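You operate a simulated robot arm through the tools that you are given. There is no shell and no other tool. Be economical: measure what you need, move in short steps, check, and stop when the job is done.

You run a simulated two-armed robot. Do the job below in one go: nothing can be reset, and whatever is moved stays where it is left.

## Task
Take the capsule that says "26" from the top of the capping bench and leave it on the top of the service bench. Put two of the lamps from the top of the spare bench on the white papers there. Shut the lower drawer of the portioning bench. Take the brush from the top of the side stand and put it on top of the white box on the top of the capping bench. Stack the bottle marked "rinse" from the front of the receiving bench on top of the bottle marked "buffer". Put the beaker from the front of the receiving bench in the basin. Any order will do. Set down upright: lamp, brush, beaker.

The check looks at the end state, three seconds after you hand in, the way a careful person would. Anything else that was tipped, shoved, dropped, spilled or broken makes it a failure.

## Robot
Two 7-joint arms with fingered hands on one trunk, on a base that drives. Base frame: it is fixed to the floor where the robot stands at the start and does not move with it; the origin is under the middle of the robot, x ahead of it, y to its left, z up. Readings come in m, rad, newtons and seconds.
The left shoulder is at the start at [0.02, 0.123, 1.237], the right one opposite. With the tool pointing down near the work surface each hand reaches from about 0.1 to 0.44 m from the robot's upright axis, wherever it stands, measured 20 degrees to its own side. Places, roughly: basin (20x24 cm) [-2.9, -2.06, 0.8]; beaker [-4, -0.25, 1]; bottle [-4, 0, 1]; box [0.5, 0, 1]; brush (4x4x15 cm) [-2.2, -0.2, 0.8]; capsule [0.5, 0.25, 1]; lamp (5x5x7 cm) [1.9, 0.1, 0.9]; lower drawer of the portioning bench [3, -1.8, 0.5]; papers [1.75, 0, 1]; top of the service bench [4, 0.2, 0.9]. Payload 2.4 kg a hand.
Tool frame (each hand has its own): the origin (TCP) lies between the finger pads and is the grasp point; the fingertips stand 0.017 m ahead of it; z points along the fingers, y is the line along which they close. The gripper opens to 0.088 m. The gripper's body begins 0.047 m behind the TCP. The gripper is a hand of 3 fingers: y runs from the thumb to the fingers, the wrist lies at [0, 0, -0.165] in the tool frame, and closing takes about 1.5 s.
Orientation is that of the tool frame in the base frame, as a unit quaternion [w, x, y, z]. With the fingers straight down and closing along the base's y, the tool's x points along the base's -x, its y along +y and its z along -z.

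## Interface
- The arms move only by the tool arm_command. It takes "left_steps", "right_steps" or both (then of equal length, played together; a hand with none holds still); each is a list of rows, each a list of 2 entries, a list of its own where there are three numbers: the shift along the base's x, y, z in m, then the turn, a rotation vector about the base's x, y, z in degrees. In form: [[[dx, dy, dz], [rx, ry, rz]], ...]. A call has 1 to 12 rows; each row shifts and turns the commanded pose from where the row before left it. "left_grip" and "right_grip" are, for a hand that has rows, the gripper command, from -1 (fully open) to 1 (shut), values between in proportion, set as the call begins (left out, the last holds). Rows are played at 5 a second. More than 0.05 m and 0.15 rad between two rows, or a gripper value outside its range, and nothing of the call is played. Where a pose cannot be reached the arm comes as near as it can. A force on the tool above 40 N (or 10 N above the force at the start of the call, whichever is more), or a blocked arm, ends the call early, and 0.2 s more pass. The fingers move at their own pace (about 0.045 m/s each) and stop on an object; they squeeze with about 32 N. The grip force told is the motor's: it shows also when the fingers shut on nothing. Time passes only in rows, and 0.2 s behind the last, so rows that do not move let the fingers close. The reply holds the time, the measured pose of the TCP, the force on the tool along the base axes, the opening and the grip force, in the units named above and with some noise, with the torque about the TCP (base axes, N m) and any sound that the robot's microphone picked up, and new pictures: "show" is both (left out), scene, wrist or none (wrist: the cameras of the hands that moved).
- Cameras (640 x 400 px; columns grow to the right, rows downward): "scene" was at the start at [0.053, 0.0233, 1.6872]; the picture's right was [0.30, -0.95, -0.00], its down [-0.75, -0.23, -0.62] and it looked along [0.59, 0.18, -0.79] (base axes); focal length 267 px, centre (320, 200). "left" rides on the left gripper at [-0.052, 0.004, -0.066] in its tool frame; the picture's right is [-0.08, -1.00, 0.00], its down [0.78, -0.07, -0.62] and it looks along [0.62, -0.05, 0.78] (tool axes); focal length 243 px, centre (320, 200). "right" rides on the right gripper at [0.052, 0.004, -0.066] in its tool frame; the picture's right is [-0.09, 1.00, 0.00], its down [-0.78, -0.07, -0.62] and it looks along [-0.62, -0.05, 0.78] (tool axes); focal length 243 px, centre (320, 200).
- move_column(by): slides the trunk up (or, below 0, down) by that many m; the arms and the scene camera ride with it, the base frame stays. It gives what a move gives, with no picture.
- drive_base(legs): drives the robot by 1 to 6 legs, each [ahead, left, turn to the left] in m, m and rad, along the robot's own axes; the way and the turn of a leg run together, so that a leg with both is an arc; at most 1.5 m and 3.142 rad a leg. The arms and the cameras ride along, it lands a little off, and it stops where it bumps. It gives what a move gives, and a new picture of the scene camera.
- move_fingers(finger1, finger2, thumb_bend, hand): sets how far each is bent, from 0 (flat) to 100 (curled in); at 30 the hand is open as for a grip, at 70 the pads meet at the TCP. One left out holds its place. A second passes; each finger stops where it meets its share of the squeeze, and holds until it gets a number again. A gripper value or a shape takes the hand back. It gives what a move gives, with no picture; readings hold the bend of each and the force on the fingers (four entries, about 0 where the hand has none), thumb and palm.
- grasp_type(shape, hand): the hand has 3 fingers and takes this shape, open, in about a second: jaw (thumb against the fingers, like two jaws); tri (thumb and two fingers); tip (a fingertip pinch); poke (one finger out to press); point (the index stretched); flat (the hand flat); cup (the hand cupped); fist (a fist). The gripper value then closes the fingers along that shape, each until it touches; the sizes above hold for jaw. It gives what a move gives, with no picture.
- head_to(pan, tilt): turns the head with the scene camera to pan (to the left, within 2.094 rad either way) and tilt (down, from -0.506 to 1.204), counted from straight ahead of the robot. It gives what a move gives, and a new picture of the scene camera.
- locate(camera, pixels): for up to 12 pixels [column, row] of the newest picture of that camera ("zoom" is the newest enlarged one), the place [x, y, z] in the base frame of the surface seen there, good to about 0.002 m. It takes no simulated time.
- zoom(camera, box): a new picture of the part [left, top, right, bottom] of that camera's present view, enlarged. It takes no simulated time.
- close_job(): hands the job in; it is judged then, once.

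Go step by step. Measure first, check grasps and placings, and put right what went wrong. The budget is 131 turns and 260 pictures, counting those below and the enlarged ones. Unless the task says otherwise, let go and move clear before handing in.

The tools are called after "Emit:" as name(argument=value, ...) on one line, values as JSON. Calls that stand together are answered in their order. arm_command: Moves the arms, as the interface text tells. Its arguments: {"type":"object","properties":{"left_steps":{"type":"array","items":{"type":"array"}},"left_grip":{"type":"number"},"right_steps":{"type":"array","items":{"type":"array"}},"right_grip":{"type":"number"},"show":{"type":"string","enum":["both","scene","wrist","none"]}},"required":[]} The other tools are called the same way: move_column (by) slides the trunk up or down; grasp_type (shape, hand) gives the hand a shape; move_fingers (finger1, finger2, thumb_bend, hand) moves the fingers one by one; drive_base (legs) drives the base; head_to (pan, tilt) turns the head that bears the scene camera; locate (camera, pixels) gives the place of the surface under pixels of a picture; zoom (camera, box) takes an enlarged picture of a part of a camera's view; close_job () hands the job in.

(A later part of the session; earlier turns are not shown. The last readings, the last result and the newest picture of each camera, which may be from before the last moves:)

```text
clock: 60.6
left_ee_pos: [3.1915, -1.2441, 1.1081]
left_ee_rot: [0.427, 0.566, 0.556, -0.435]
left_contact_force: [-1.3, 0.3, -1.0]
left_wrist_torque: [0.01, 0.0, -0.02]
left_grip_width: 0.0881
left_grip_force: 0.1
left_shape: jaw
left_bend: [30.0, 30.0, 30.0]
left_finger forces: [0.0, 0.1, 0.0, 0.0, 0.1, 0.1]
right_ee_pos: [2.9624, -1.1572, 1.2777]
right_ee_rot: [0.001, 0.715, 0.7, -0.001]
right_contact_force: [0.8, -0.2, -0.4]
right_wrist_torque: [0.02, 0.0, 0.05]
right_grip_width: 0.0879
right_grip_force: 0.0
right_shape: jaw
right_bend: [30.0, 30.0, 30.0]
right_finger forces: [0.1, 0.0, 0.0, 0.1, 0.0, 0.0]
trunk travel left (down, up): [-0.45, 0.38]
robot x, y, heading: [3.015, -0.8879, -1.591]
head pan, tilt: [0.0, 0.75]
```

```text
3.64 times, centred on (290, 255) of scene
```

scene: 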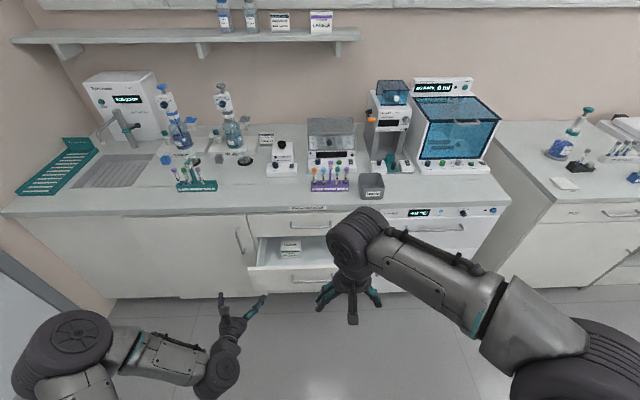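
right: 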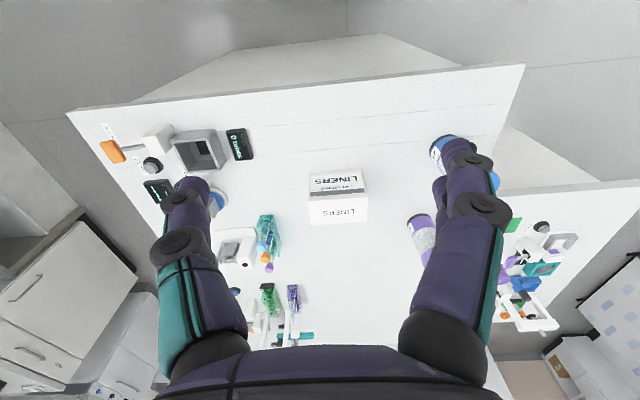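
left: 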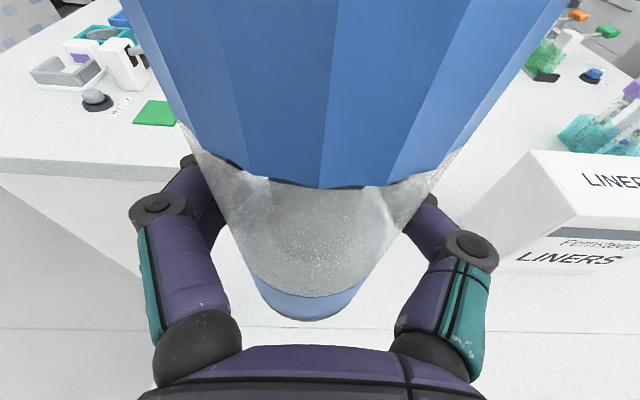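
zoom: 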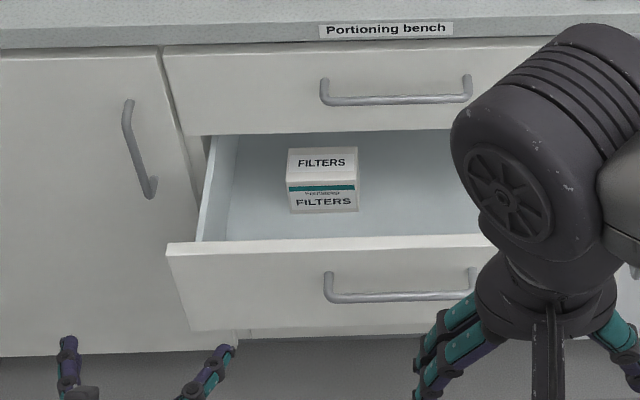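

The open drawer front is at y≈-1.605, z 0.49–0.68, centred near x≈3.05, and the closed plane is at -1.77. I'll make a left fist, lower the trunk and shift the base to face it.

Emit:
grasp_type(hand="left", shape="fist")

Emit:
move_column(by=-0.44)

Emit:
drive_base(legs=[[0, -0.13, 0.02], [0.24, 0, 0]])

Emit:
arm_command(left_steps=[[[0, 0, -0.04], [0, 0, 0]], [[0, 0, -0.04], [0, 0, 0]], [[0, 0, -0.03], [0, 0, 0]], [[0, 0, 0], [0, 0, 0]]], left_grip=1, show="both")

```text
clock: 61.5
left_ee_pos: [3.1917, -1.2444, 1.1081]
left_ee_rot: [0.426, 0.566, 0.555, -0.435]
left_contact_force: [-0.2, -0.7, -0.1]
left_wrist_torque: [-0.01, -0.02, -0.02]
left_grip_width: 0.0002
left_grip_force: 0.1
left_shape: fist
left_bend: [100.0, 100.0, 54.0]
left_finger forces: [0.0, 0.1, 0.0, 0.1, 0.1, 0.0]
right_ee_pos: [2.9625, -1.1562, 1.2766]
right_ee_rot: [0.0, 0.714, 0.7, 0.0]
right_contact_force: [0.5, 0.6, -0.2]
right_wrist_torque: [0.03, -0.01, -0.01]
right_grip_width: 0.088
right_grip_force: 0.0
right_shape: jaw
right_bend: [30.0, 30.0, 30.0]
right_finger forces: [0.0, 0.1, 0.0, 0.0, 0.0, 0.0]
trunk travel left (down, up): [-0.45, 0.38]
robot x, y, heading: [3.0182, -0.8848, -1.589]
head pan, tilt: [0.0, 0.75]
```

```text
refused: -0.44 is not a number from -0.4 to 0.4
```

```text
clock: 64.1
left_ee_pos: [3.0686, -1.4813, 1.1065]
left_ee_rot: [0.429, 0.562, 0.561, -0.43]
left_contact_force: [0.1, -0.8, -0.1]
left_wrist_torque: [0.02, -0.01, -0.03]
left_grip_width: 0.0003
left_grip_force: 0.2
left_shape: fist
left_bend: [100.0, 100.0, 54.0]
left_finger forces: [0.0, 0.0, 0.0, 0.1, 0.0, 0.0]
right_ee_pos: [2.8396, -1.396, 1.2772]
right_ee_rot: [0.0, 0.707, 0.707, 0.0]
right_contact_force: [0.3, 0.6, 0.2]
right_wrist_torque: [0.0, 0.0, 0.02]
right_grip_width: 0.0879
right_grip_force: 0.1
right_shape: jaw
right_bend: [30.0, 30.0, 30.0]
right_finger forces: [0.1, 0.0, 0.1, 0.0, 0.0, 0.1]
trunk travel left (down, up): [-0.45, 0.38]
robot x, y, heading: [2.8917, -1.1261, -1.568]
head pan, tilt: [0.0, 0.75]
```

scene: 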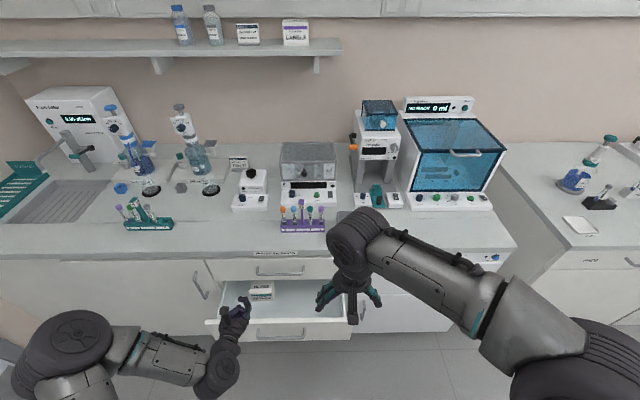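

```text
clock: 65.1
left_ee_pos: [3.0686, -1.4799, 0.9981]
left_ee_rot: [0.431, 0.561, 0.561, -0.43]
left_contact_force: [-0.4, -0.2, 0.4]
left_wrist_torque: [0.0, 0.02, 0.0]
left_grip_width: 0.0
left_grip_force: 0.0
left_shape: fist
left_bend: [100.0, 100.0, 54.0]
left_finger forces: [0.0, 0.0, 0.0, 0.1, 0.0, 0.0]
right_ee_pos: [2.8396, -1.3954, 1.2774]
right_ee_rot: [-0.001, 0.707, 0.707, 0.0]
right_contact_force: [-0.5, 0.0, -0.3]
right_wrist_torque: [0.01, 0.0, -0.04]
right_grip_width: 0.0879
right_grip_force: 0.1
right_shape: jaw
right_bend: [30.0, 30.0, 30.0]
right_finger forces: [0.0, 0.1, 0.0, 0.0, 0.1, 0.1]
trunk travel left (down, up): [-0.45, 0.38]
robot x, y, heading: [2.8837, -1.122, -1.579]
head pan, tilt: [0.0, 0.75]
```

scene: 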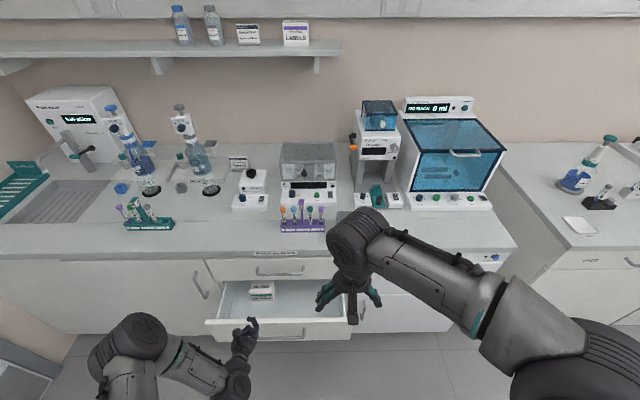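
left: 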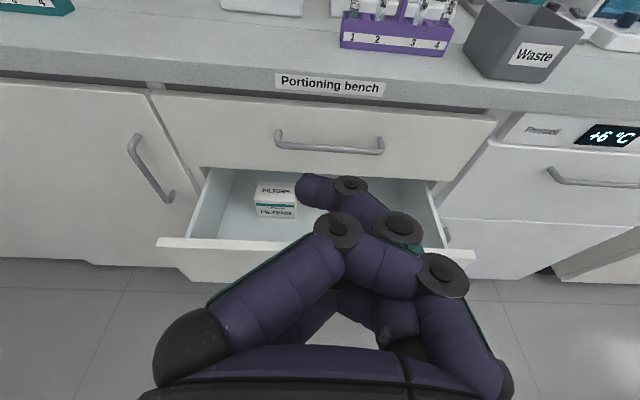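

The fist is at x 3.07, y -1.48, in front of the drawer. I'll lower the trunk fully so that z≈0.55.

Emit:
move_column(by=-0.4)

Emit:
move_column(by=-0.045)

Emit:
arm_command(left_steps=[[[0, -0.03, 0], [0, 0, 0]], [[0, -0.03, 0], [0, 0, 0]], [[0, -0.03, 0], [0, 0, 0]]], show="both")

```text
clock: 69.0
left_ee_pos: [3.0679, -1.4792, 0.5983]
left_ee_rot: [0.43, 0.562, 0.56, -0.432]
left_contact_force: [-0.9, 0.0, -0.3]
left_wrist_torque: [0.0, -0.06, 0.0]
left_grip_width: 0.0001
left_grip_force: 0.0
left_shape: fist
left_bend: [100.0, 100.0, 54.0]
left_finger forces: [0.0, 0.0, 0.0, 0.0, 0.1, 0.0]
right_ee_pos: [2.8387, -1.3954, 0.8766]
right_ee_rot: [-0.001, 0.707, 0.707, 0.001]
right_contact_force: [0.4, 0.5, 0.1]
right_wrist_torque: [0.04, 0.0, 0.0]
right_grip_width: 0.0878
right_grip_force: 0.0
right_shape: jaw
right_bend: [30.0, 30.0, 30.0]
right_finger forces: [0.0, 0.1, 0.0, 0.0, 0.1, 0.1]
trunk travel left (down, up): [-0.05, 0.78]
robot x, y, heading: [2.881, -1.1218, -1.574]
head pan, tilt: [0.0, 0.75]
```

```text
clock: 69.8
left_ee_pos: [3.0685, -1.4795, 0.5539]
left_ee_rot: [0.431, 0.561, 0.561, -0.431]
left_contact_force: [0.4, -0.9, -0.2]
left_wrist_torque: [0.03, 0.02, -0.05]
left_grip_width: 0.0002
left_grip_force: 0.0
left_shape: fist
left_bend: [100.0, 100.0, 54.0]
left_finger forces: [0.1, 0.0, 0.1, 0.0, 0.0, 0.0]
right_ee_pos: [2.8378, -1.3946, 0.8314]
right_ee_rot: [0.0, 0.708, 0.707, -0.001]
right_contact_force: [-0.4, -0.2, -0.5]
right_wrist_torque: [-0.04, 0.01, -0.02]
right_grip_width: 0.0879
right_grip_force: 0.1
right_shape: jaw
right_bend: [30.0, 30.0, 30.0]
right_finger forces: [0.0, 0.1, 0.1, 0.1, 0.0, 0.1]
trunk travel left (down, up): [-0.005, 0.825]
robot x, y, heading: [2.8849, -1.1197, -1.566]
head pan, tilt: [0.0, 0.75]
```

```text
clock: 70.6
left_ee_pos: [3.0681, -1.5693, 0.5521]
left_ee_rot: [0.43, 0.562, 0.561, -0.43]
left_contact_force: [-0.7, -0.9, -0.5]
left_wrist_torque: [-0.02, -0.04, 0.03]
left_grip_width: 0.0
left_grip_force: 0.1
left_shape: fist
left_bend: [100.0, 100.0, 54.0]
left_finger forces: [0.0, 0.0, 0.0, 0.0, 0.0, 0.0]
right_ee_pos: [2.8388, -1.3946, 0.8322]
right_ee_rot: [0.001, 0.707, 0.707, 0.0]
right_contact_force: [-0.4, 0.5, 0.0]
right_wrist_torque: [0.01, -0.02, -0.02]
right_grip_width: 0.0877
right_grip_force: 0.2
right_shape: jaw
right_bend: [30.0, 30.0, 30.0]
right_finger forces: [0.0, 0.0, 0.1, 0.0, 0.1, 0.1]
trunk travel left (down, up): [-0.005, 0.825]
robot x, y, heading: [2.8861, -1.1215, -1.575]
head pan, tilt: [0.0, 0.75]
```

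scene: 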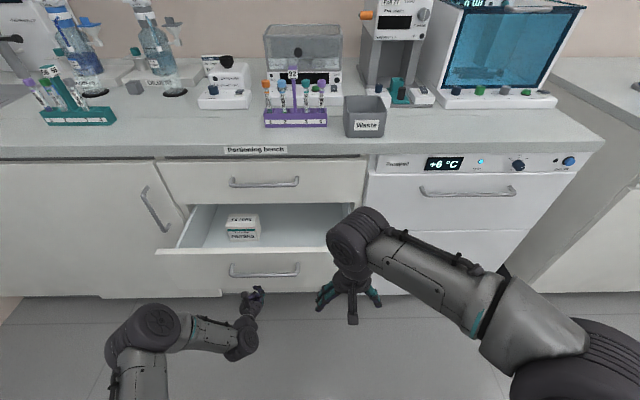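
left: 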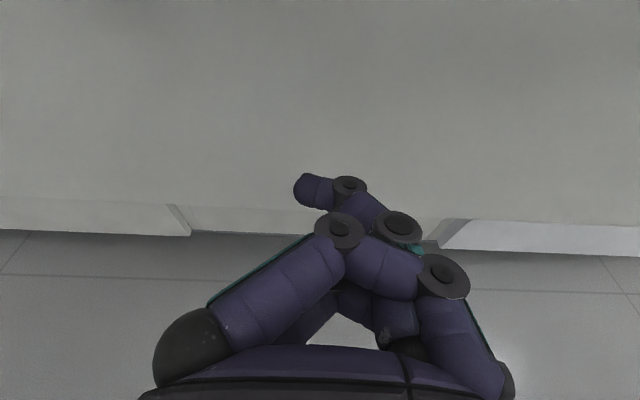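

The fist faces the drawer front at z≈0.55. I'll push forward in steps.

Emit:
arm_command(left_steps=[[[0, -0.025, 0], [0, 0, 0]], [[0, -0.025, 0], [0, 0, 0]], [[0, -0.02, 0], [0, 0, 0]], [[0, -0.02, 0], [0, 0, 0]], [[0, -0.02, 0], [0, 0, 0]], [[0, -0.02, 0], [0, 0, 0]]], show="scene")

```text
clock: 72.0
left_ee_pos: [3.0682, -1.6999, 0.5527]
left_ee_rot: [0.429, 0.562, 0.561, -0.431]
left_contact_force: [-0.8, -0.5, -0.2]
left_wrist_torque: [-0.02, -0.01, 0.02]
left_grip_width: 0.0
left_grip_force: 0.0
left_shape: fist
left_bend: [100.0, 100.0, 88.0]
left_finger forces: [0.1, 0.0, 0.0, 0.0, 0.0, 0.0]
right_ee_pos: [2.8382, -1.395, 0.8325]
right_ee_rot: [0.0, 0.707, 0.707, 0.0]
right_contact_force: [-0.3, -0.5, 1.0]
right_wrist_torque: [-0.01, 0.0, 0.01]
right_grip_width: 0.088
right_grip_force: 0.1
right_shape: jaw
right_bend: [30.0, 30.0, 30.0]
right_finger forces: [0.1, 0.1, 0.0, 0.0, 0.0, 0.0]
trunk travel left (down, up): [-0.005, 0.825]
robot x, y, heading: [2.8867, -1.1248, -1.578]
head pan, tilt: [0.0, 0.75]
```

scene: 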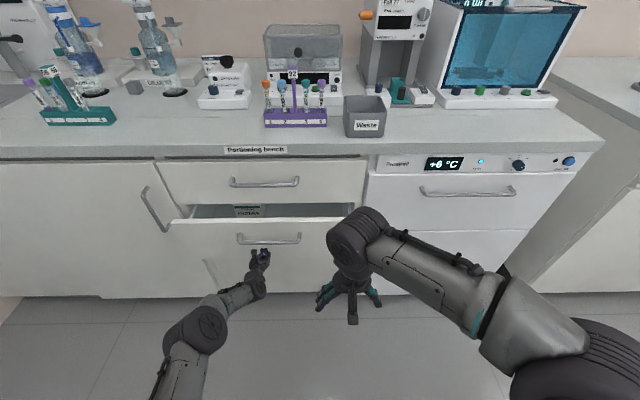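

The drawer is about half shut. I'll bring the base 7 cm closer, then keep pushing.

Emit:
drive_base(legs=[[0.06, 0, 0]])

Emit:
arm_command(left_steps=[[[0, -0.015, 0], [0, 0, 0]], [[0, -0.015, 0], [0, 0, 0]], [[0, -0.01, 0], [0, 0, 0]], [[0, -0.01, 0], [0, 0, 0]], [[0, -0.01, 0], [0, 0, 0]], [[0, -0.01, 0], [0, 0, 0]]], show="scene")

```text
clock: 73.0
left_ee_pos: [3.0669, -1.7622, 0.5536]
left_ee_rot: [0.43, 0.562, 0.56, -0.431]
left_contact_force: [-0.2, 0.6, -0.2]
left_wrist_torque: [0.0, 0.0, 0.02]
left_grip_width: 0.0
left_grip_force: 0.2
left_shape: fist
left_bend: [100.0, 100.0, 88.0]
left_finger forces: [0.1, 0.0, 0.1, 0.1, 0.1, 0.1]
right_ee_pos: [2.838, -1.4564, 0.8306]
right_ee_rot: [0.0, 0.707, 0.707, 0.0]
right_contact_force: [0.3, 0.1, -0.4]
right_wrist_torque: [-0.02, 0.02, 0.04]
right_grip_width: 0.0879
right_grip_force: 0.1
right_shape: jaw
right_bend: [30.0, 30.0, 30.0]
right_finger forces: [0.0, 0.0, 0.0, 0.0, 0.0, 0.0]
trunk travel left (down, up): [-0.005, 0.825]
robot x, y, heading: [2.8838, -1.1883, -1.575]
head pan, tilt: [0.0, 0.75]
```

scene: 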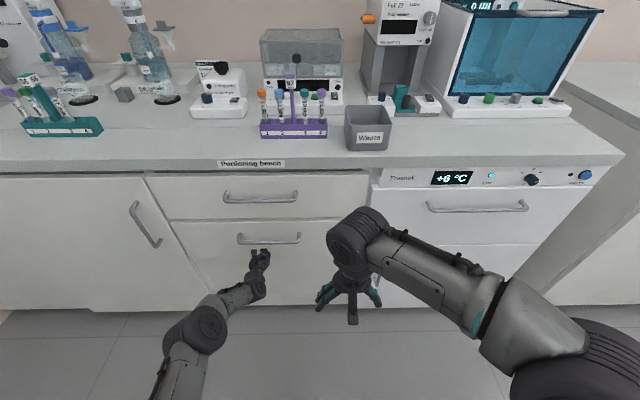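

```text
clock: 73.5
left_ee_pos: [3.0629, -1.7738, 0.5495]
left_ee_rot: [0.425, 0.566, 0.56, -0.431]
left_contact_force: [-2.4, 20.2, 4.5]
left_wrist_torque: [-0.06, 0.02, -0.02]
left_grip_width: 0.0
left_grip_force: 0.1
left_shape: fist
left_bend: [100.0, 100.0, 93.0]
left_finger forces: [0.0, 0.1, 0.0, 0.1, 20.4, 0.0]
left hand out of reach, approached as far as the arm can: row 2
right_ee_pos: [2.8379, -1.4554, 0.8323]
right_ee_rot: [0.0, 0.708, 0.706, -0.001]
right_contact_force: [0.1, 1.0, 0.5]
right_wrist_torque: [0.0, -0.02, 0.01]
right_grip_width: 0.0881
right_grip_force: 0.0
right_shape: jaw
right_bend: [30.0, 30.0, 30.0]
right_finger forces: [0.0, 0.0, 0.1, 0.0, 0.1, 0.1]
trunk travel left (down, up): [-0.005, 0.825]
robot x, y, heading: [2.8869, -1.1855, -1.573]
head pan, tilt: [0.0, 0.75]
stopped in row 2 (left hand): the force on the tool passed its limit at 50 N (the readings are from after the stop); the commanded pose is now the measured one
```

scene: 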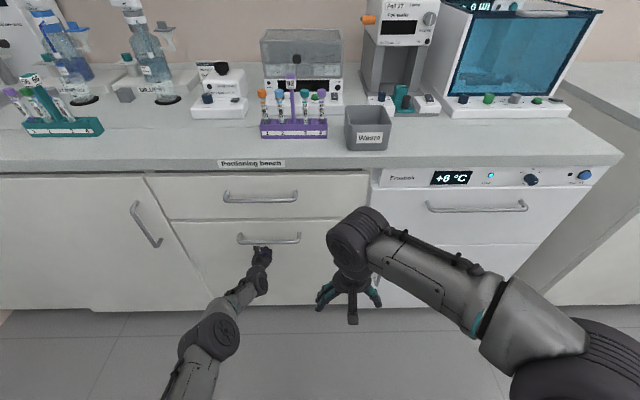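

The push stopped at 50 N and the drawer looks flush. I'll retract straight back and measure the front plane.

Emit:
arm_command(left_steps=[[[0, 0.03, 0], [0, 0, 0]], [[0, 0.04, 0], [0, 0, 0]], [[0, 0.04, 0], [0, 0, 0]], [[0, 0.04, 0], [0, 0, 0]], [[0, 0.04, 0], [0, 0, 0]]], show="scene")

Emit:
locate(camera="scene", pixels=[[220, 235], [220, 212], [150, 280], [230, 280], [335, 232], [270, 192], [192, 230], [205, 260]])

Emit:
move_column(by=0.4)

Emit:
grasp_type(hand="left", shape="jaw")

```text
clock: 74.7
left_ee_pos: [3.0641, -1.5845, 0.5491]
left_ee_rot: [0.426, 0.565, 0.561, -0.43]
left_contact_force: [-0.6, 0.0, -0.3]
left_wrist_torque: [0.01, -0.03, -0.01]
left_grip_width: 0.0
left_grip_force: 0.1
left_shape: fist
left_bend: [100.0, 100.0, 89.0]
left_finger forces: [0.1, 0.1, 0.0, 0.1, 0.1, 0.1]
right_ee_pos: [2.8386, -1.457, 0.8314]
right_ee_rot: [0.001, 0.708, 0.706, 0.0]
right_contact_force: [-0.3, 0.0, 0.2]
right_wrist_torque: [-0.02, 0.01, 0.02]
right_grip_width: 0.0877
right_grip_force: 0.1
right_shape: jaw
right_bend: [30.0, 30.0, 30.0]
right_finger forces: [0.1, 0.0, 0.0, 0.0, 0.1, 0.0]
trunk travel left (down, up): [-0.005, 0.825]
robot x, y, heading: [2.888, -1.1832, -1.575]
head pan, tilt: [0.0, 0.75]
```

scene: 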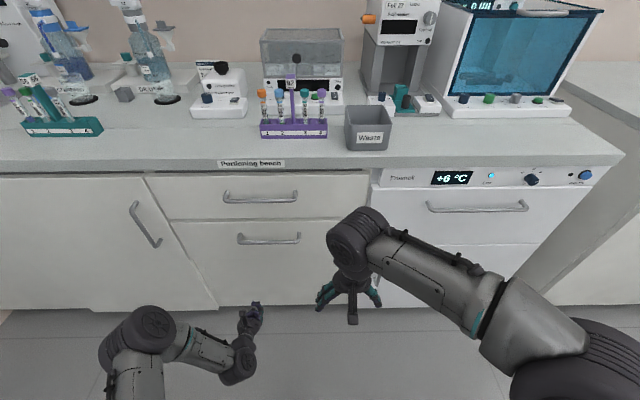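

```text
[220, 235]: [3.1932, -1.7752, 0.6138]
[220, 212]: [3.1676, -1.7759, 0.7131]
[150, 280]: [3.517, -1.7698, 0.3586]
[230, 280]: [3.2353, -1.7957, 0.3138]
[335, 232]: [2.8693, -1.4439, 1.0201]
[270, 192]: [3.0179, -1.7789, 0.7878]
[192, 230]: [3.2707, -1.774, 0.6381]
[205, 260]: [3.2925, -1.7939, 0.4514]
```

```text
clock: 78.5
left_ee_pos: [3.0645, -1.5847, 0.9497]
left_ee_rot: [0.425, 0.566, 0.561, -0.429]
left_contact_force: [-0.4, 0.0, -0.2]
left_wrist_torque: [0.01, -0.05, 0.0]
left_grip_width: 0.0
left_grip_force: 0.1
left_shape: fist
left_bend: [100.0, 100.0, 89.0]
left_finger forces: [0.0, 0.0, 0.0, 0.0, 0.0, 0.0]
right_ee_pos: [2.8392, -1.4562, 1.2311]
right_ee_rot: [0.001, 0.708, 0.706, 0.0]
right_contact_force: [0.8, -0.2, -0.7]
right_wrist_torque: [0.01, 0.01, 0.0]
right_grip_width: 0.0878
right_grip_force: 0.0
right_shape: jaw
right_bend: [30.0, 30.0, 30.0]
right_finger forces: [0.0, 0.0, 0.1, 0.1, 0.0, 0.0]
trunk travel left (down, up): [-0.405, 0.425]
robot x, y, heading: [2.8895, -1.185, -1.573]
head pan, tilt: [0.0, 0.75]
```

```text
clock: 79.4
left_ee_pos: [3.0642, -1.5857, 0.9498]
left_ee_rot: [0.426, 0.565, 0.56, -0.431]
left_contact_force: [-0.2, 0.3, -0.4]
left_wrist_torque: [-0.01, -0.01, 0.01]
left_grip_width: 0.0879
left_grip_force: 0.0
left_shape: jaw
left_bend: [30.0, 30.0, 30.0]
left_finger forces: [0.0, 0.0, 0.0, 0.0, 0.1, 0.0]
right_ee_pos: [2.8386, -1.4572, 1.2306]
right_ee_rot: [0.0, 0.708, 0.706, 0.0]
right_contact_force: [-0.1, 0.6, 0.3]
right_wrist_torque: [0.01, -0.01, -0.04]
right_grip_width: 0.088
right_grip_force: 0.0
right_shape: jaw
right_bend: [30.0, 30.0, 30.0]
right_finger forces: [0.0, 0.0, 0.0, 0.0, 0.0, 0.0]
trunk travel left (down, up): [-0.405, 0.425]
robot x, y, heading: [2.8851, -1.1852, -1.57]
head pan, tilt: [0.0, 0.75]
```

The lower drawer front is at y -1.775, the same plane as the upper one, so it is shut. Next the lamps: I'll restore trunk height, raise the left hand, and back around the end of the spare bench.

Emit:
move_column(by=0.045)

Emit:
arm_command(left_steps=[[[0, 0.03, 0.04], [0, 0, 0]], [[0, 0.03, 0.04], [0, 0, 0]], [[0, 0.03, 0.04], [0, 0, 0]]], left_grip=-1, show="none")

Emit:
drive_base(legs=[[-0.3, 0.12, 0], [-1.2, 0, 0]])

Emit:
head_to(pan=-1.2, tilt=0.6)

```text
clock: 80.3
left_ee_pos: [3.0634, -1.5854, 0.9941]
left_ee_rot: [0.425, 0.566, 0.561, -0.43]
left_contact_force: [-0.3, -0.9, 0.6]
left_wrist_torque: [0.0, -0.01, 0.05]
left_grip_width: 0.0878
left_grip_force: 0.0
left_shape: jaw
left_bend: [30.0, 30.0, 30.0]
left_finger forces: [0.0, 0.0, 0.0, 0.0, 0.0, 0.1]
right_ee_pos: [2.8382, -1.4553, 1.2768]
right_ee_rot: [0.0, 0.708, 0.706, 0.0]
right_contact_force: [0.3, -0.4, 0.3]
right_wrist_torque: [-0.02, -0.02, -0.02]
right_grip_width: 0.0879
right_grip_force: 0.2
right_shape: jaw
right_bend: [30.0, 30.0, 30.0]
right_finger forces: [0.1, 0.1, 0.1, 0.0, 0.0, 0.0]
trunk travel left (down, up): [-0.45, 0.38]
robot x, y, heading: [2.8852, -1.1884, -1.572]
head pan, tilt: [0.0, 0.75]
```

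```text
clock: 81.1
left_ee_pos: [3.061, -1.5298, 1.0933]
left_ee_rot: [0.425, 0.566, 0.56, -0.431]
left_contact_force: [0.2, -0.7, 0.4]
left_wrist_torque: [0.01, 0.02, 0.01]
left_grip_width: 0.0879
left_grip_force: 0.0
left_shape: jaw
left_bend: [30.0, 30.0, 30.0]
left_finger forces: [0.0, 0.0, 0.1, 0.0, 0.0, 0.0]
left hand out of reach, approached as far as the arm can: row 3
right_ee_pos: [2.8378, -1.4566, 1.2771]
right_ee_rot: [0.0, 0.708, 0.707, 0.0]
right_contact_force: [-1.0, 0.2, -0.2]
right_wrist_torque: [-0.01, 0.01, 0.0]
right_grip_width: 0.0878
right_grip_force: 0.1
right_shape: jaw
right_bend: [30.0, 30.0, 30.0]
right_finger forces: [0.0, 0.0, 0.0, 0.0, 0.0, 0.0]
trunk travel left (down, up): [-0.45, 0.38]
robot x, y, heading: [2.8874, -1.1868, -1.572]
head pan, tilt: [0.0, 0.75]
```

```text
clock: 88.8
left_ee_pos: [3.1876, -0.0429, 1.0932]
left_ee_rot: [0.423, 0.569, 0.557, -0.433]
left_contact_force: [-0.6, 0.3, -0.9]
left_wrist_torque: [-0.01, -0.01, -0.01]
left_grip_width: 0.0877
left_grip_force: 0.0
left_shape: jaw
left_bend: [30.0, 30.0, 30.0]
left_finger forces: [0.0, 0.1, 0.0, 0.0, 0.0, 0.0]
right_ee_pos: [2.9659, 0.0324, 1.2768]
right_ee_rot: [0.0, 0.711, 0.703, 0.001]
right_contact_force: [0.1, 0.1, -0.7]
right_wrist_torque: [0.01, 0.03, 0.0]
right_grip_width: 0.088
right_grip_force: 0.0
right_shape: jaw
right_bend: [30.0, 30.0, 30.0]
right_finger forces: [0.0, 0.0, 0.0, 0.0, 0.0, 0.1]
trunk travel left (down, up): [-0.45, 0.38]
robot x, y, heading: [3.0161, 0.303, -1.585]
head pan, tilt: [0.0, 0.75]
```

scene: 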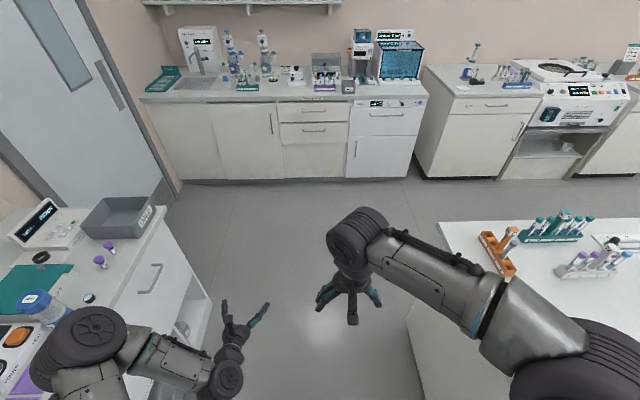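

```text
clock: 90.2
left_ee_pos: [3.1884, -0.045, 1.0935]
left_ee_rot: [0.423, 0.569, 0.557, -0.433]
left_contact_force: [-0.2, -0.3, 0.4]
left_wrist_torque: [-0.05, -0.02, -0.03]
left_grip_width: 0.0878
left_grip_force: 0.0
left_shape: jaw
left_bend: [30.0, 30.0, 30.0]
left_finger forces: [0.0, 0.0, 0.0, 0.0, 0.0, 0.0]
right_ee_pos: [2.9661, 0.0315, 1.2767]
right_ee_rot: [-0.001, 0.711, 0.703, 0.001]
right_contact_force: [-0.2, 0.4, -0.6]
right_wrist_torque: [-0.01, 0.01, 0.02]
right_grip_width: 0.0877
right_grip_force: 0.1
right_shape: jaw
right_bend: [30.0, 30.0, 30.0]
right_finger forces: [0.1, 0.1, 0.1, 0.0, 0.0, 0.1]
trunk travel left (down, up): [-0.45, 0.38]
robot x, y, heading: [3.0189, 0.3025, -1.587]
head pan, tilt: [-1.201, 0.6]
```

scene: 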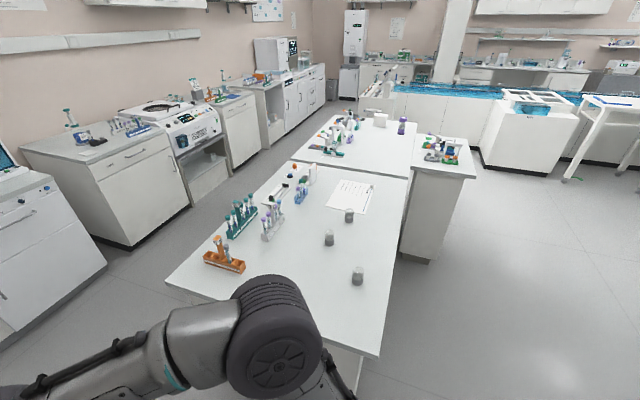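

Emit:
locate(camera="scene", pixels=[[349, 214], [329, 236], [358, 273], [349, 219], [329, 243], [358, 282], [357, 192], [371, 186], [365, 213], [408, 183], [384, 300], [420, 225]])

Emit:
zoom(camera="scene", box=[290, 160, 420, 300])

Emit:
locate(camera="scene", pixels=[[333, 180], [373, 187], [366, 213], [325, 205], [430, 170], [455, 150], [409, 250], [550, 180], [500, 300], [405, 225]])

```text
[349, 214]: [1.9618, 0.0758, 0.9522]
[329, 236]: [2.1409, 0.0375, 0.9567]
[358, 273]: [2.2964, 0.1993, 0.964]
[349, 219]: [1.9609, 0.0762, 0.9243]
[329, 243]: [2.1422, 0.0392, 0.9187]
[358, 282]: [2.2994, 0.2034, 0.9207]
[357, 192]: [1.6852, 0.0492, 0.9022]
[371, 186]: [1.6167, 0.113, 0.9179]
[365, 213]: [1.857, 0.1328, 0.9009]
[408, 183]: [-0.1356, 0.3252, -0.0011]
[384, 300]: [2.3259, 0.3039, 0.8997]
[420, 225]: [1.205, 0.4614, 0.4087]
```

```text
2.86 times, centred on (355, 230) of scene
```

zoom: 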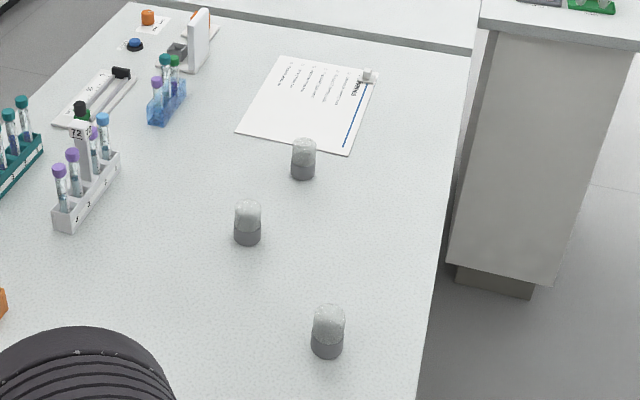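

```text
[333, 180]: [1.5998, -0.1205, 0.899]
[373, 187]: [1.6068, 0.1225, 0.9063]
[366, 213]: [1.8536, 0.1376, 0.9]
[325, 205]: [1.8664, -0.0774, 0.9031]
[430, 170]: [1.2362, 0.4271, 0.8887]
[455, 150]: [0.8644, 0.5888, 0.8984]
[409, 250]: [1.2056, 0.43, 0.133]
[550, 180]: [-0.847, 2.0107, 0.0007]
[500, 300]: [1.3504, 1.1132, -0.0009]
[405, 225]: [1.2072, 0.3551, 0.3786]
```

The lamps are at about (1.94,0.07), (2.12,0.03) and (2.275,0.195), and the paper spans x 1.60–1.86, y -0.12–0.13. I'll drive to the open side of the spare bench and stand opposite the nearest lamp.

Emit:
drive_base(legs=[[-0.5, 0, 0.016], [0, -0.93, 0]])

Emit:
head_to(pan=0.1, tilt=1.1)

```text
clock: 97.7
left_ee_pos: [2.2631, 0.4576, 1.0931]
left_ee_rot: [0.427, 0.564, 0.561, -0.43]
left_contact_force: [0.2, -0.3, -0.1]
left_wrist_torque: [0.02, 0.02, -0.01]
left_grip_width: 0.0877
left_grip_force: 0.0
left_shape: jaw
left_bend: [30.0, 30.0, 30.0]
left_finger forces: [0.0, 0.0, 0.1, 0.1, 0.0, 0.0]
right_ee_pos: [2.0401, 0.529, 1.276]
right_ee_rot: [0.0, 0.706, 0.708, 0.001]
right_contact_force: [0.3, 1.4, -0.6]
right_wrist_torque: [-0.02, 0.01, 0.0]
right_grip_width: 0.088
right_grip_force: 0.0
right_shape: jaw
right_bend: [30.0, 30.0, 30.0]
right_finger forces: [0.0, 0.0, 0.0, 0.0, 0.0, 0.0]
trunk travel left (down, up): [-0.45, 0.38]
robot x, y, heading: [2.0853, 0.805, -1.568]
head pan, tilt: [-1.201, 0.6]
```

scene: 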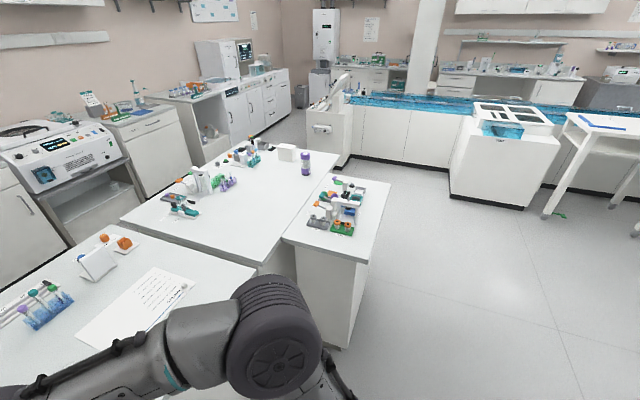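

```text
clock: 99.2
left_ee_pos: [2.2622, 0.4569, 1.0919]
left_ee_rot: [0.426, 0.565, 0.561, -0.429]
left_contact_force: [0.8, 0.0, -0.3]
left_wrist_torque: [0.02, 0.01, 0.0]
left_grip_width: 0.0878
left_grip_force: 0.1
left_shape: jaw
left_bend: [30.0, 30.0, 30.0]
left_finger forces: [0.0, 0.0, 0.0, 0.1, 0.0, 0.0]
right_ee_pos: [2.0404, 0.5297, 1.2758]
right_ee_rot: [0.0, 0.707, 0.708, 0.0]
right_contact_force: [0.3, 0.4, 0.7]
right_wrist_torque: [0.03, -0.02, -0.01]
right_grip_width: 0.0876
right_grip_force: 0.0
right_shape: jaw
right_bend: [30.0, 30.0, 30.0]
right_finger forces: [0.1, 0.1, 0.0, 0.0, 0.1, 0.1]
trunk travel left (down, up): [-0.45, 0.38]
robot x, y, heading: [2.088, 0.7973, -1.564]
head pan, tilt: [0.099, 1.1]
```

scene: 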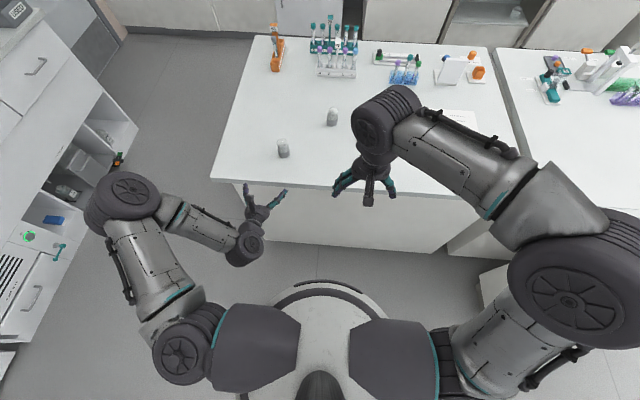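

Emit:
locate(camera="scene", pixels=[[320, 282], [320, 292], [260, 180], [350, 188], [340, 250], [283, 141], [283, 152], [277, 147], [289, 147], [332, 111], [333, 121], [280, 200]])

Emit:
zoom(camera="scene", box=[240, 90, 360, 200])

```text
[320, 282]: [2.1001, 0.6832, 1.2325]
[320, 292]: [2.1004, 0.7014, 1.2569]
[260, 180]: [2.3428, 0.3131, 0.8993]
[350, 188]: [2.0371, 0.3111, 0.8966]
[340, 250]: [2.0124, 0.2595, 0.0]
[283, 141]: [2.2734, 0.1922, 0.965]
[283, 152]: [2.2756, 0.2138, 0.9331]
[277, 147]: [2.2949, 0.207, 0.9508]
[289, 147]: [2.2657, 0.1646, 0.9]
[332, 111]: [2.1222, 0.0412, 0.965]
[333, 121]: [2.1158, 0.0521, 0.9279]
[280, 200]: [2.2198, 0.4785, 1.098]
```

```text
3.64 times, centred on (300, 145) of scene
```

zoom: 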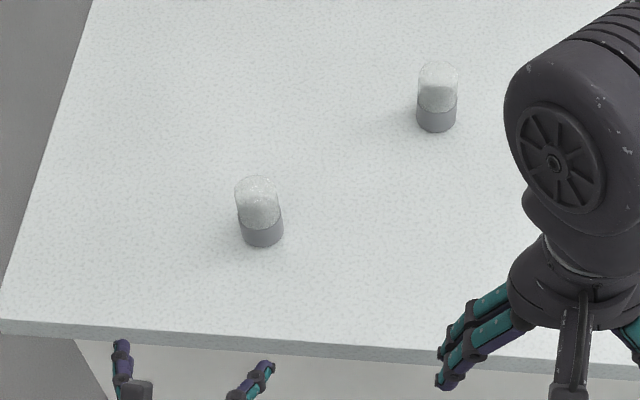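

Lamp C's centre is about (2.275, 0.19), top z 0.965, radius ~0.02. I'll bring the base forward so the arm has reach.

Emit:
drive_base(legs=[[0.12, 0, 0]])

```text
clock: 100.4
left_ee_pos: [2.2641, 0.3352, 1.0919]
left_ee_rot: [0.427, 0.564, 0.562, -0.429]
left_contact_force: [-0.3, 0.1, -0.6]
left_wrist_torque: [0.01, -0.02, 0.0]
left_grip_width: 0.0881
left_grip_force: 0.1
left_shape: jaw
left_bend: [30.0, 30.0, 30.0]
left_finger forces: [0.1, 0.0, 0.1, 0.0, 0.0, 0.1]
right_ee_pos: [2.041, 0.4071, 1.2761]
right_ee_rot: [-0.001, 0.706, 0.708, 0.001]
right_contact_force: [0.6, -0.2, 0.0]
right_wrist_torque: [-0.01, 0.01, -0.01]
right_grip_width: 0.0881
right_grip_force: 0.0
right_shape: jaw
right_bend: [30.0, 30.0, 30.0]
right_finger forces: [0.0, 0.0, 0.1, 0.1, 0.0, 0.0]
trunk travel left (down, up): [-0.45, 0.38]
robot x, y, heading: [2.0916, 0.6842, -1.569]
head pan, tilt: [0.099, 1.1]
```

scene: 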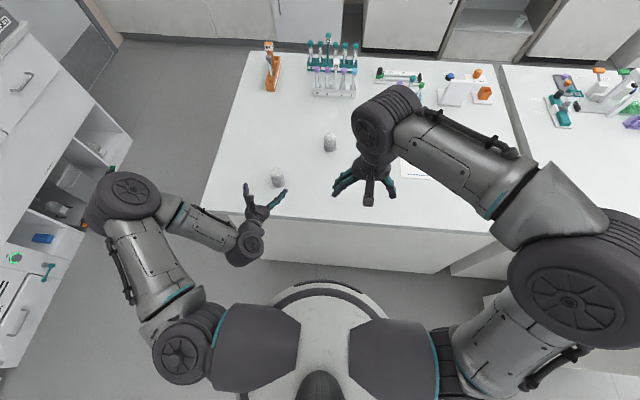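

Emit:
arm_command(left_steps=[[[0.005, 0, -0.035], [0, 0, 0]], [[0.005, 0, -0.035], [0, 0, 0]], [[0, 0, -0.035], [0, 0, 0]], [[0, 0, -0.03], [0, 0, 0]], [[0, -0.03, -0.012], [0, 0, 0]], [[0, -0.03, 0], [0, 0, 0]], [[0, -0.03, 0], [0, 0, 0]], [[0, -0.02, 0], [0, 0, 0]], [[0, 0, 0], [0, 0, 0]]], show="both")

```text
clock: 102.4
left_ee_pos: [2.2736, 0.2264, 0.9464]
left_ee_rot: [0.426, 0.564, 0.561, -0.43]
left_contact_force: [0.0, -0.8, 0.4]
left_wrist_torque: [-0.02, 0.0, 0.03]
left_grip_width: 0.0876
left_grip_force: 0.0
left_shape: jaw
left_bend: [30.0, 30.0, 30.0]
left_finger forces: [0.0, 0.0, 0.0, 0.0, 0.1, 0.0]
right_ee_pos: [2.041, 0.4088, 1.2777]
right_ee_rot: [0.0, 0.705, 0.709, 0.001]
right_contact_force: [0.9, 0.1, -0.6]
right_wrist_torque: [-0.02, -0.04, -0.01]
right_grip_width: 0.0879
right_grip_force: 0.1
right_shape: jaw
right_bend: [30.0, 30.0, 30.0]
right_finger forces: [0.1, 0.0, 0.1, 0.1, 0.1, 0.0]
trunk travel left (down, up): [-0.45, 0.38]
robot x, y, heading: [2.0895, 0.6781, -1.568]
head pan, tilt: [0.099, 1.1]
```

scene: 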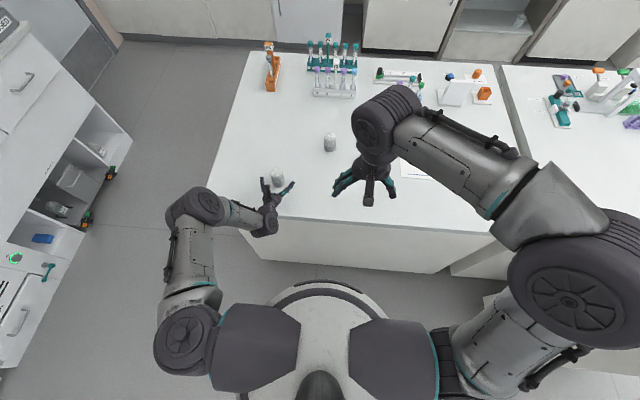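
left: 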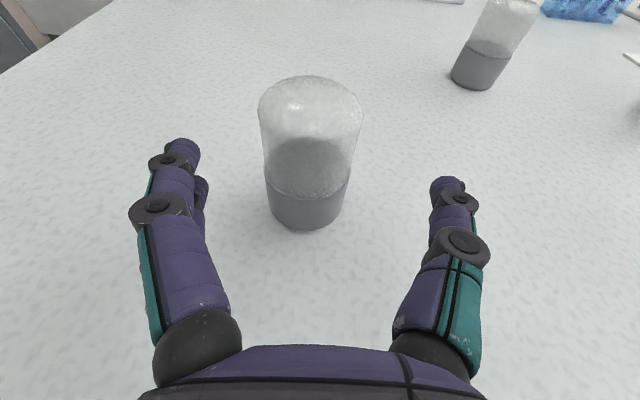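

The lamp is centred between the fingers in the left view at (308,150). I'll advance 3.5 cm, close and lift.

Emit:
arm_command(left_steps=[[[0, -0.02, -0.004], [0, 0, 0]], [[0, -0.016, -0.004], [0, 0, 0]], [[0, 0, 0], [0, 0, 0]]], show="none")

Emit:
arm_command(left_steps=[[[0, 0, 0], [0, 0, 0]], [[0, 0, 0], [0, 0, 0]], [[0, 0, 0], [0, 0, 0]], [[0, 0, 0], [0, 0, 0]], [[0, 0, 0], [0, 0, 0]], [[0, 0, 0], [0, 0, 0]], [[0, 0, 0], [0, 0, 0]], [[0, 0, 0], [0, 0, 0]], [[0, 0, 0.03], [0, 0, 0]], [[0, 0, 0.04], [0, 0, 0]], [[0, 0, 0.04], [0, 0, 0]]], left_grip=1, show="wrist")

```text
clock: 103.2
left_ee_pos: [2.2747, 0.1898, 0.9387]
left_ee_rot: [0.426, 0.564, 0.561, -0.43]
left_contact_force: [-0.1, -0.4, -0.2]
left_wrist_torque: [-0.05, -0.05, 0.03]
left_grip_width: 0.088
left_grip_force: 0.0
left_shape: jaw
left_bend: [30.0, 30.0, 30.0]
left_finger forces: [0.0, 0.0, 0.0, 0.0, 0.0, 0.1]
right_ee_pos: [2.0409, 0.4087, 1.2764]
right_ee_rot: [0.0, 0.706, 0.709, 0.0]
right_contact_force: [0.2, -0.4, 0.5]
right_wrist_torque: [0.02, 0.01, -0.02]
right_grip_width: 0.0879
right_grip_force: 0.0
right_shape: jaw
right_bend: [30.0, 30.0, 30.0]
right_finger forces: [0.0, 0.1, 0.1, 0.0, 0.0, 0.1]
trunk travel left (down, up): [-0.45, 0.38]
robot x, y, heading: [2.086, 0.6836, -1.568]
head pan, tilt: [0.099, 1.1]
```

```text
clock: 105.6
left_ee_pos: [2.2734, 0.1926, 1.0476]
left_ee_rot: [0.426, 0.565, 0.561, -0.43]
left_contact_force: [-0.4, -0.6, 0.0]
left_wrist_torque: [-0.03, -0.01, -0.02]
left_grip_width: 0.0095
left_grip_force: 31.6
left_shape: jaw
left_bend: [77.0, 78.0, 82.0]
left_finger forces: [18.7, 12.5, 0.1, 0.1, 29.3, 0.1]
right_ee_pos: [2.0415, 0.4083, 1.2771]
right_ee_rot: [0.0, 0.706, 0.708, 0.0]
right_contact_force: [0.1, 0.7, -0.4]
right_wrist_torque: [-0.03, -0.01, 0.0]
right_grip_width: 0.088
right_grip_force: 0.0
right_shape: jaw
right_bend: [30.0, 30.0, 30.0]
right_finger forces: [0.0, 0.1, 0.1, 0.0, 0.0, 0.0]
trunk travel left (down, up): [-0.45, 0.38]
robot x, y, heading: [2.0865, 0.6808, -1.564]
head pan, tilt: [0.099, 1.1]
```

left: 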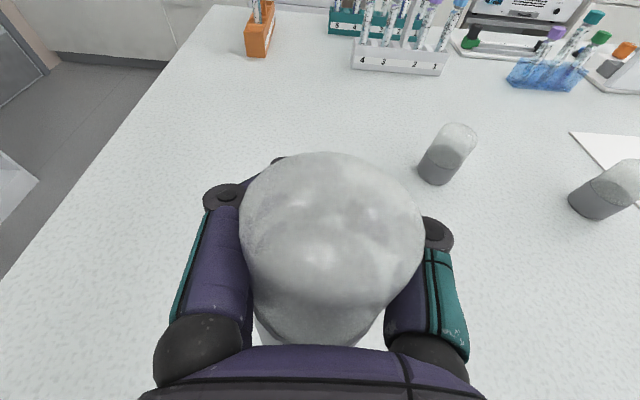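

The width of 0.0095 means the fingers wrapped past the lamp and drew it toward the palm. I'll check its attitude in the scene view.

Emit:
zoom(camera="scene", box=[230, 130, 320, 230])

```text
4.00 times, centred on (275, 180) of scene
```

zoom: 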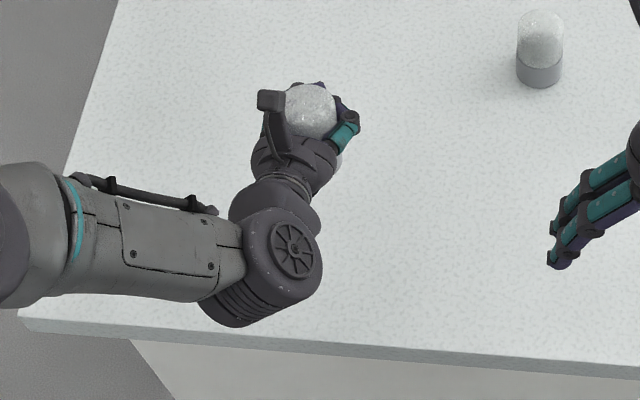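

Emit:
zoom(camera="right", box=[0, 0, 640, 400])

Emit:
head_to(pan=0.35, tilt=0.9)

Emit:
zoom(camera="scene", box=[270, 130, 370, 230])

```text
1.00 times, centred on (320, 200) of right (not enlarged: the box is as wide or as high as the picture)
```

zoom: 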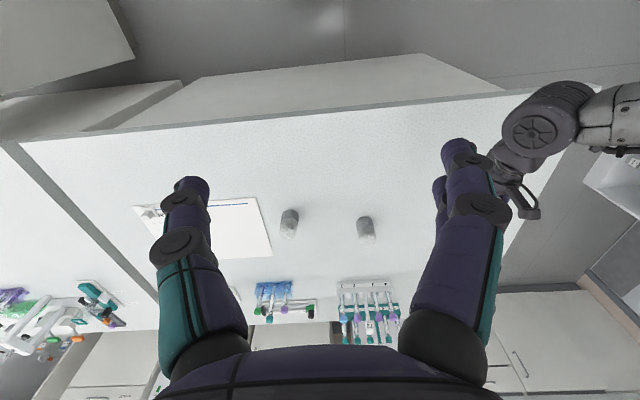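

```text
clock: 106.4
left_ee_pos: [2.2733, 0.1913, 1.0477]
left_ee_rot: [0.427, 0.564, 0.562, -0.429]
left_contact_force: [-0.6, -0.3, -1.0]
left_wrist_torque: [0.0, 0.03, 0.01]
left_grip_width: 0.0094
left_grip_force: 32.0
left_shape: jaw
left_bend: [77.0, 78.0, 82.0]
left_finger forces: [18.6, 12.5, 0.2, 0.0, 29.3, 0.0]
right_ee_pos: [2.0405, 0.4093, 1.2765]
right_ee_rot: [0.0, 0.706, 0.709, 0.001]
right_contact_force: [-0.1, -0.5, 0.5]
right_wrist_torque: [0.0, -0.02, 0.03]
right_grip_width: 0.0881
right_grip_force: 0.1
right_shape: jaw
right_bend: [30.0, 30.0, 30.0]
right_finger forces: [0.1, 0.1, 0.0, 0.1, 0.0, 0.0]
trunk travel left (down, up): [-0.45, 0.38]
robot x, y, heading: [2.0889, 0.6825, -1.567]
head pan, tilt: [0.351, 0.901]
```

scene: 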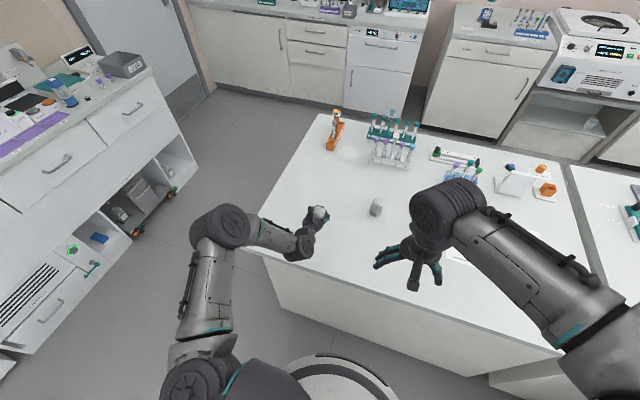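

```text
4.00 times, centred on (320, 180) of scene
```

zoom: 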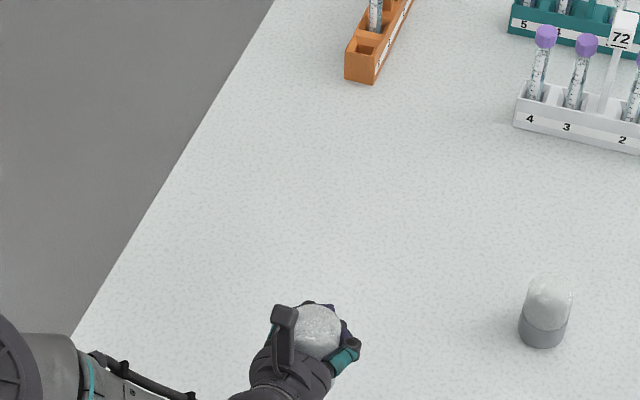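

I'll use depth points from the left camera to gauge the lamp's tilt.

Emit:
locate(camera="left", pixels=[[330, 158], [330, 180], [330, 210], [330, 240], [330, 270], [330, 295], [330, 315], [330, 338], [250, 230], [415, 230], [280, 300], [380, 300]])

```text
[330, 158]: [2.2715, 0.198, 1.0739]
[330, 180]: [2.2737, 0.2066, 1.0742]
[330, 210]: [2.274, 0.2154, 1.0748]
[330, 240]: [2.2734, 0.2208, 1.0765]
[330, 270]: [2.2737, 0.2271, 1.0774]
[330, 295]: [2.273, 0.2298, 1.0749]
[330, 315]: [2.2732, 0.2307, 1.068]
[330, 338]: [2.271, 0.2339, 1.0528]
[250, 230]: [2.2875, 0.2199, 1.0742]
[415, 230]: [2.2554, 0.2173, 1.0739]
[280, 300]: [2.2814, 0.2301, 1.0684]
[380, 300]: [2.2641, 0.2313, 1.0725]
```

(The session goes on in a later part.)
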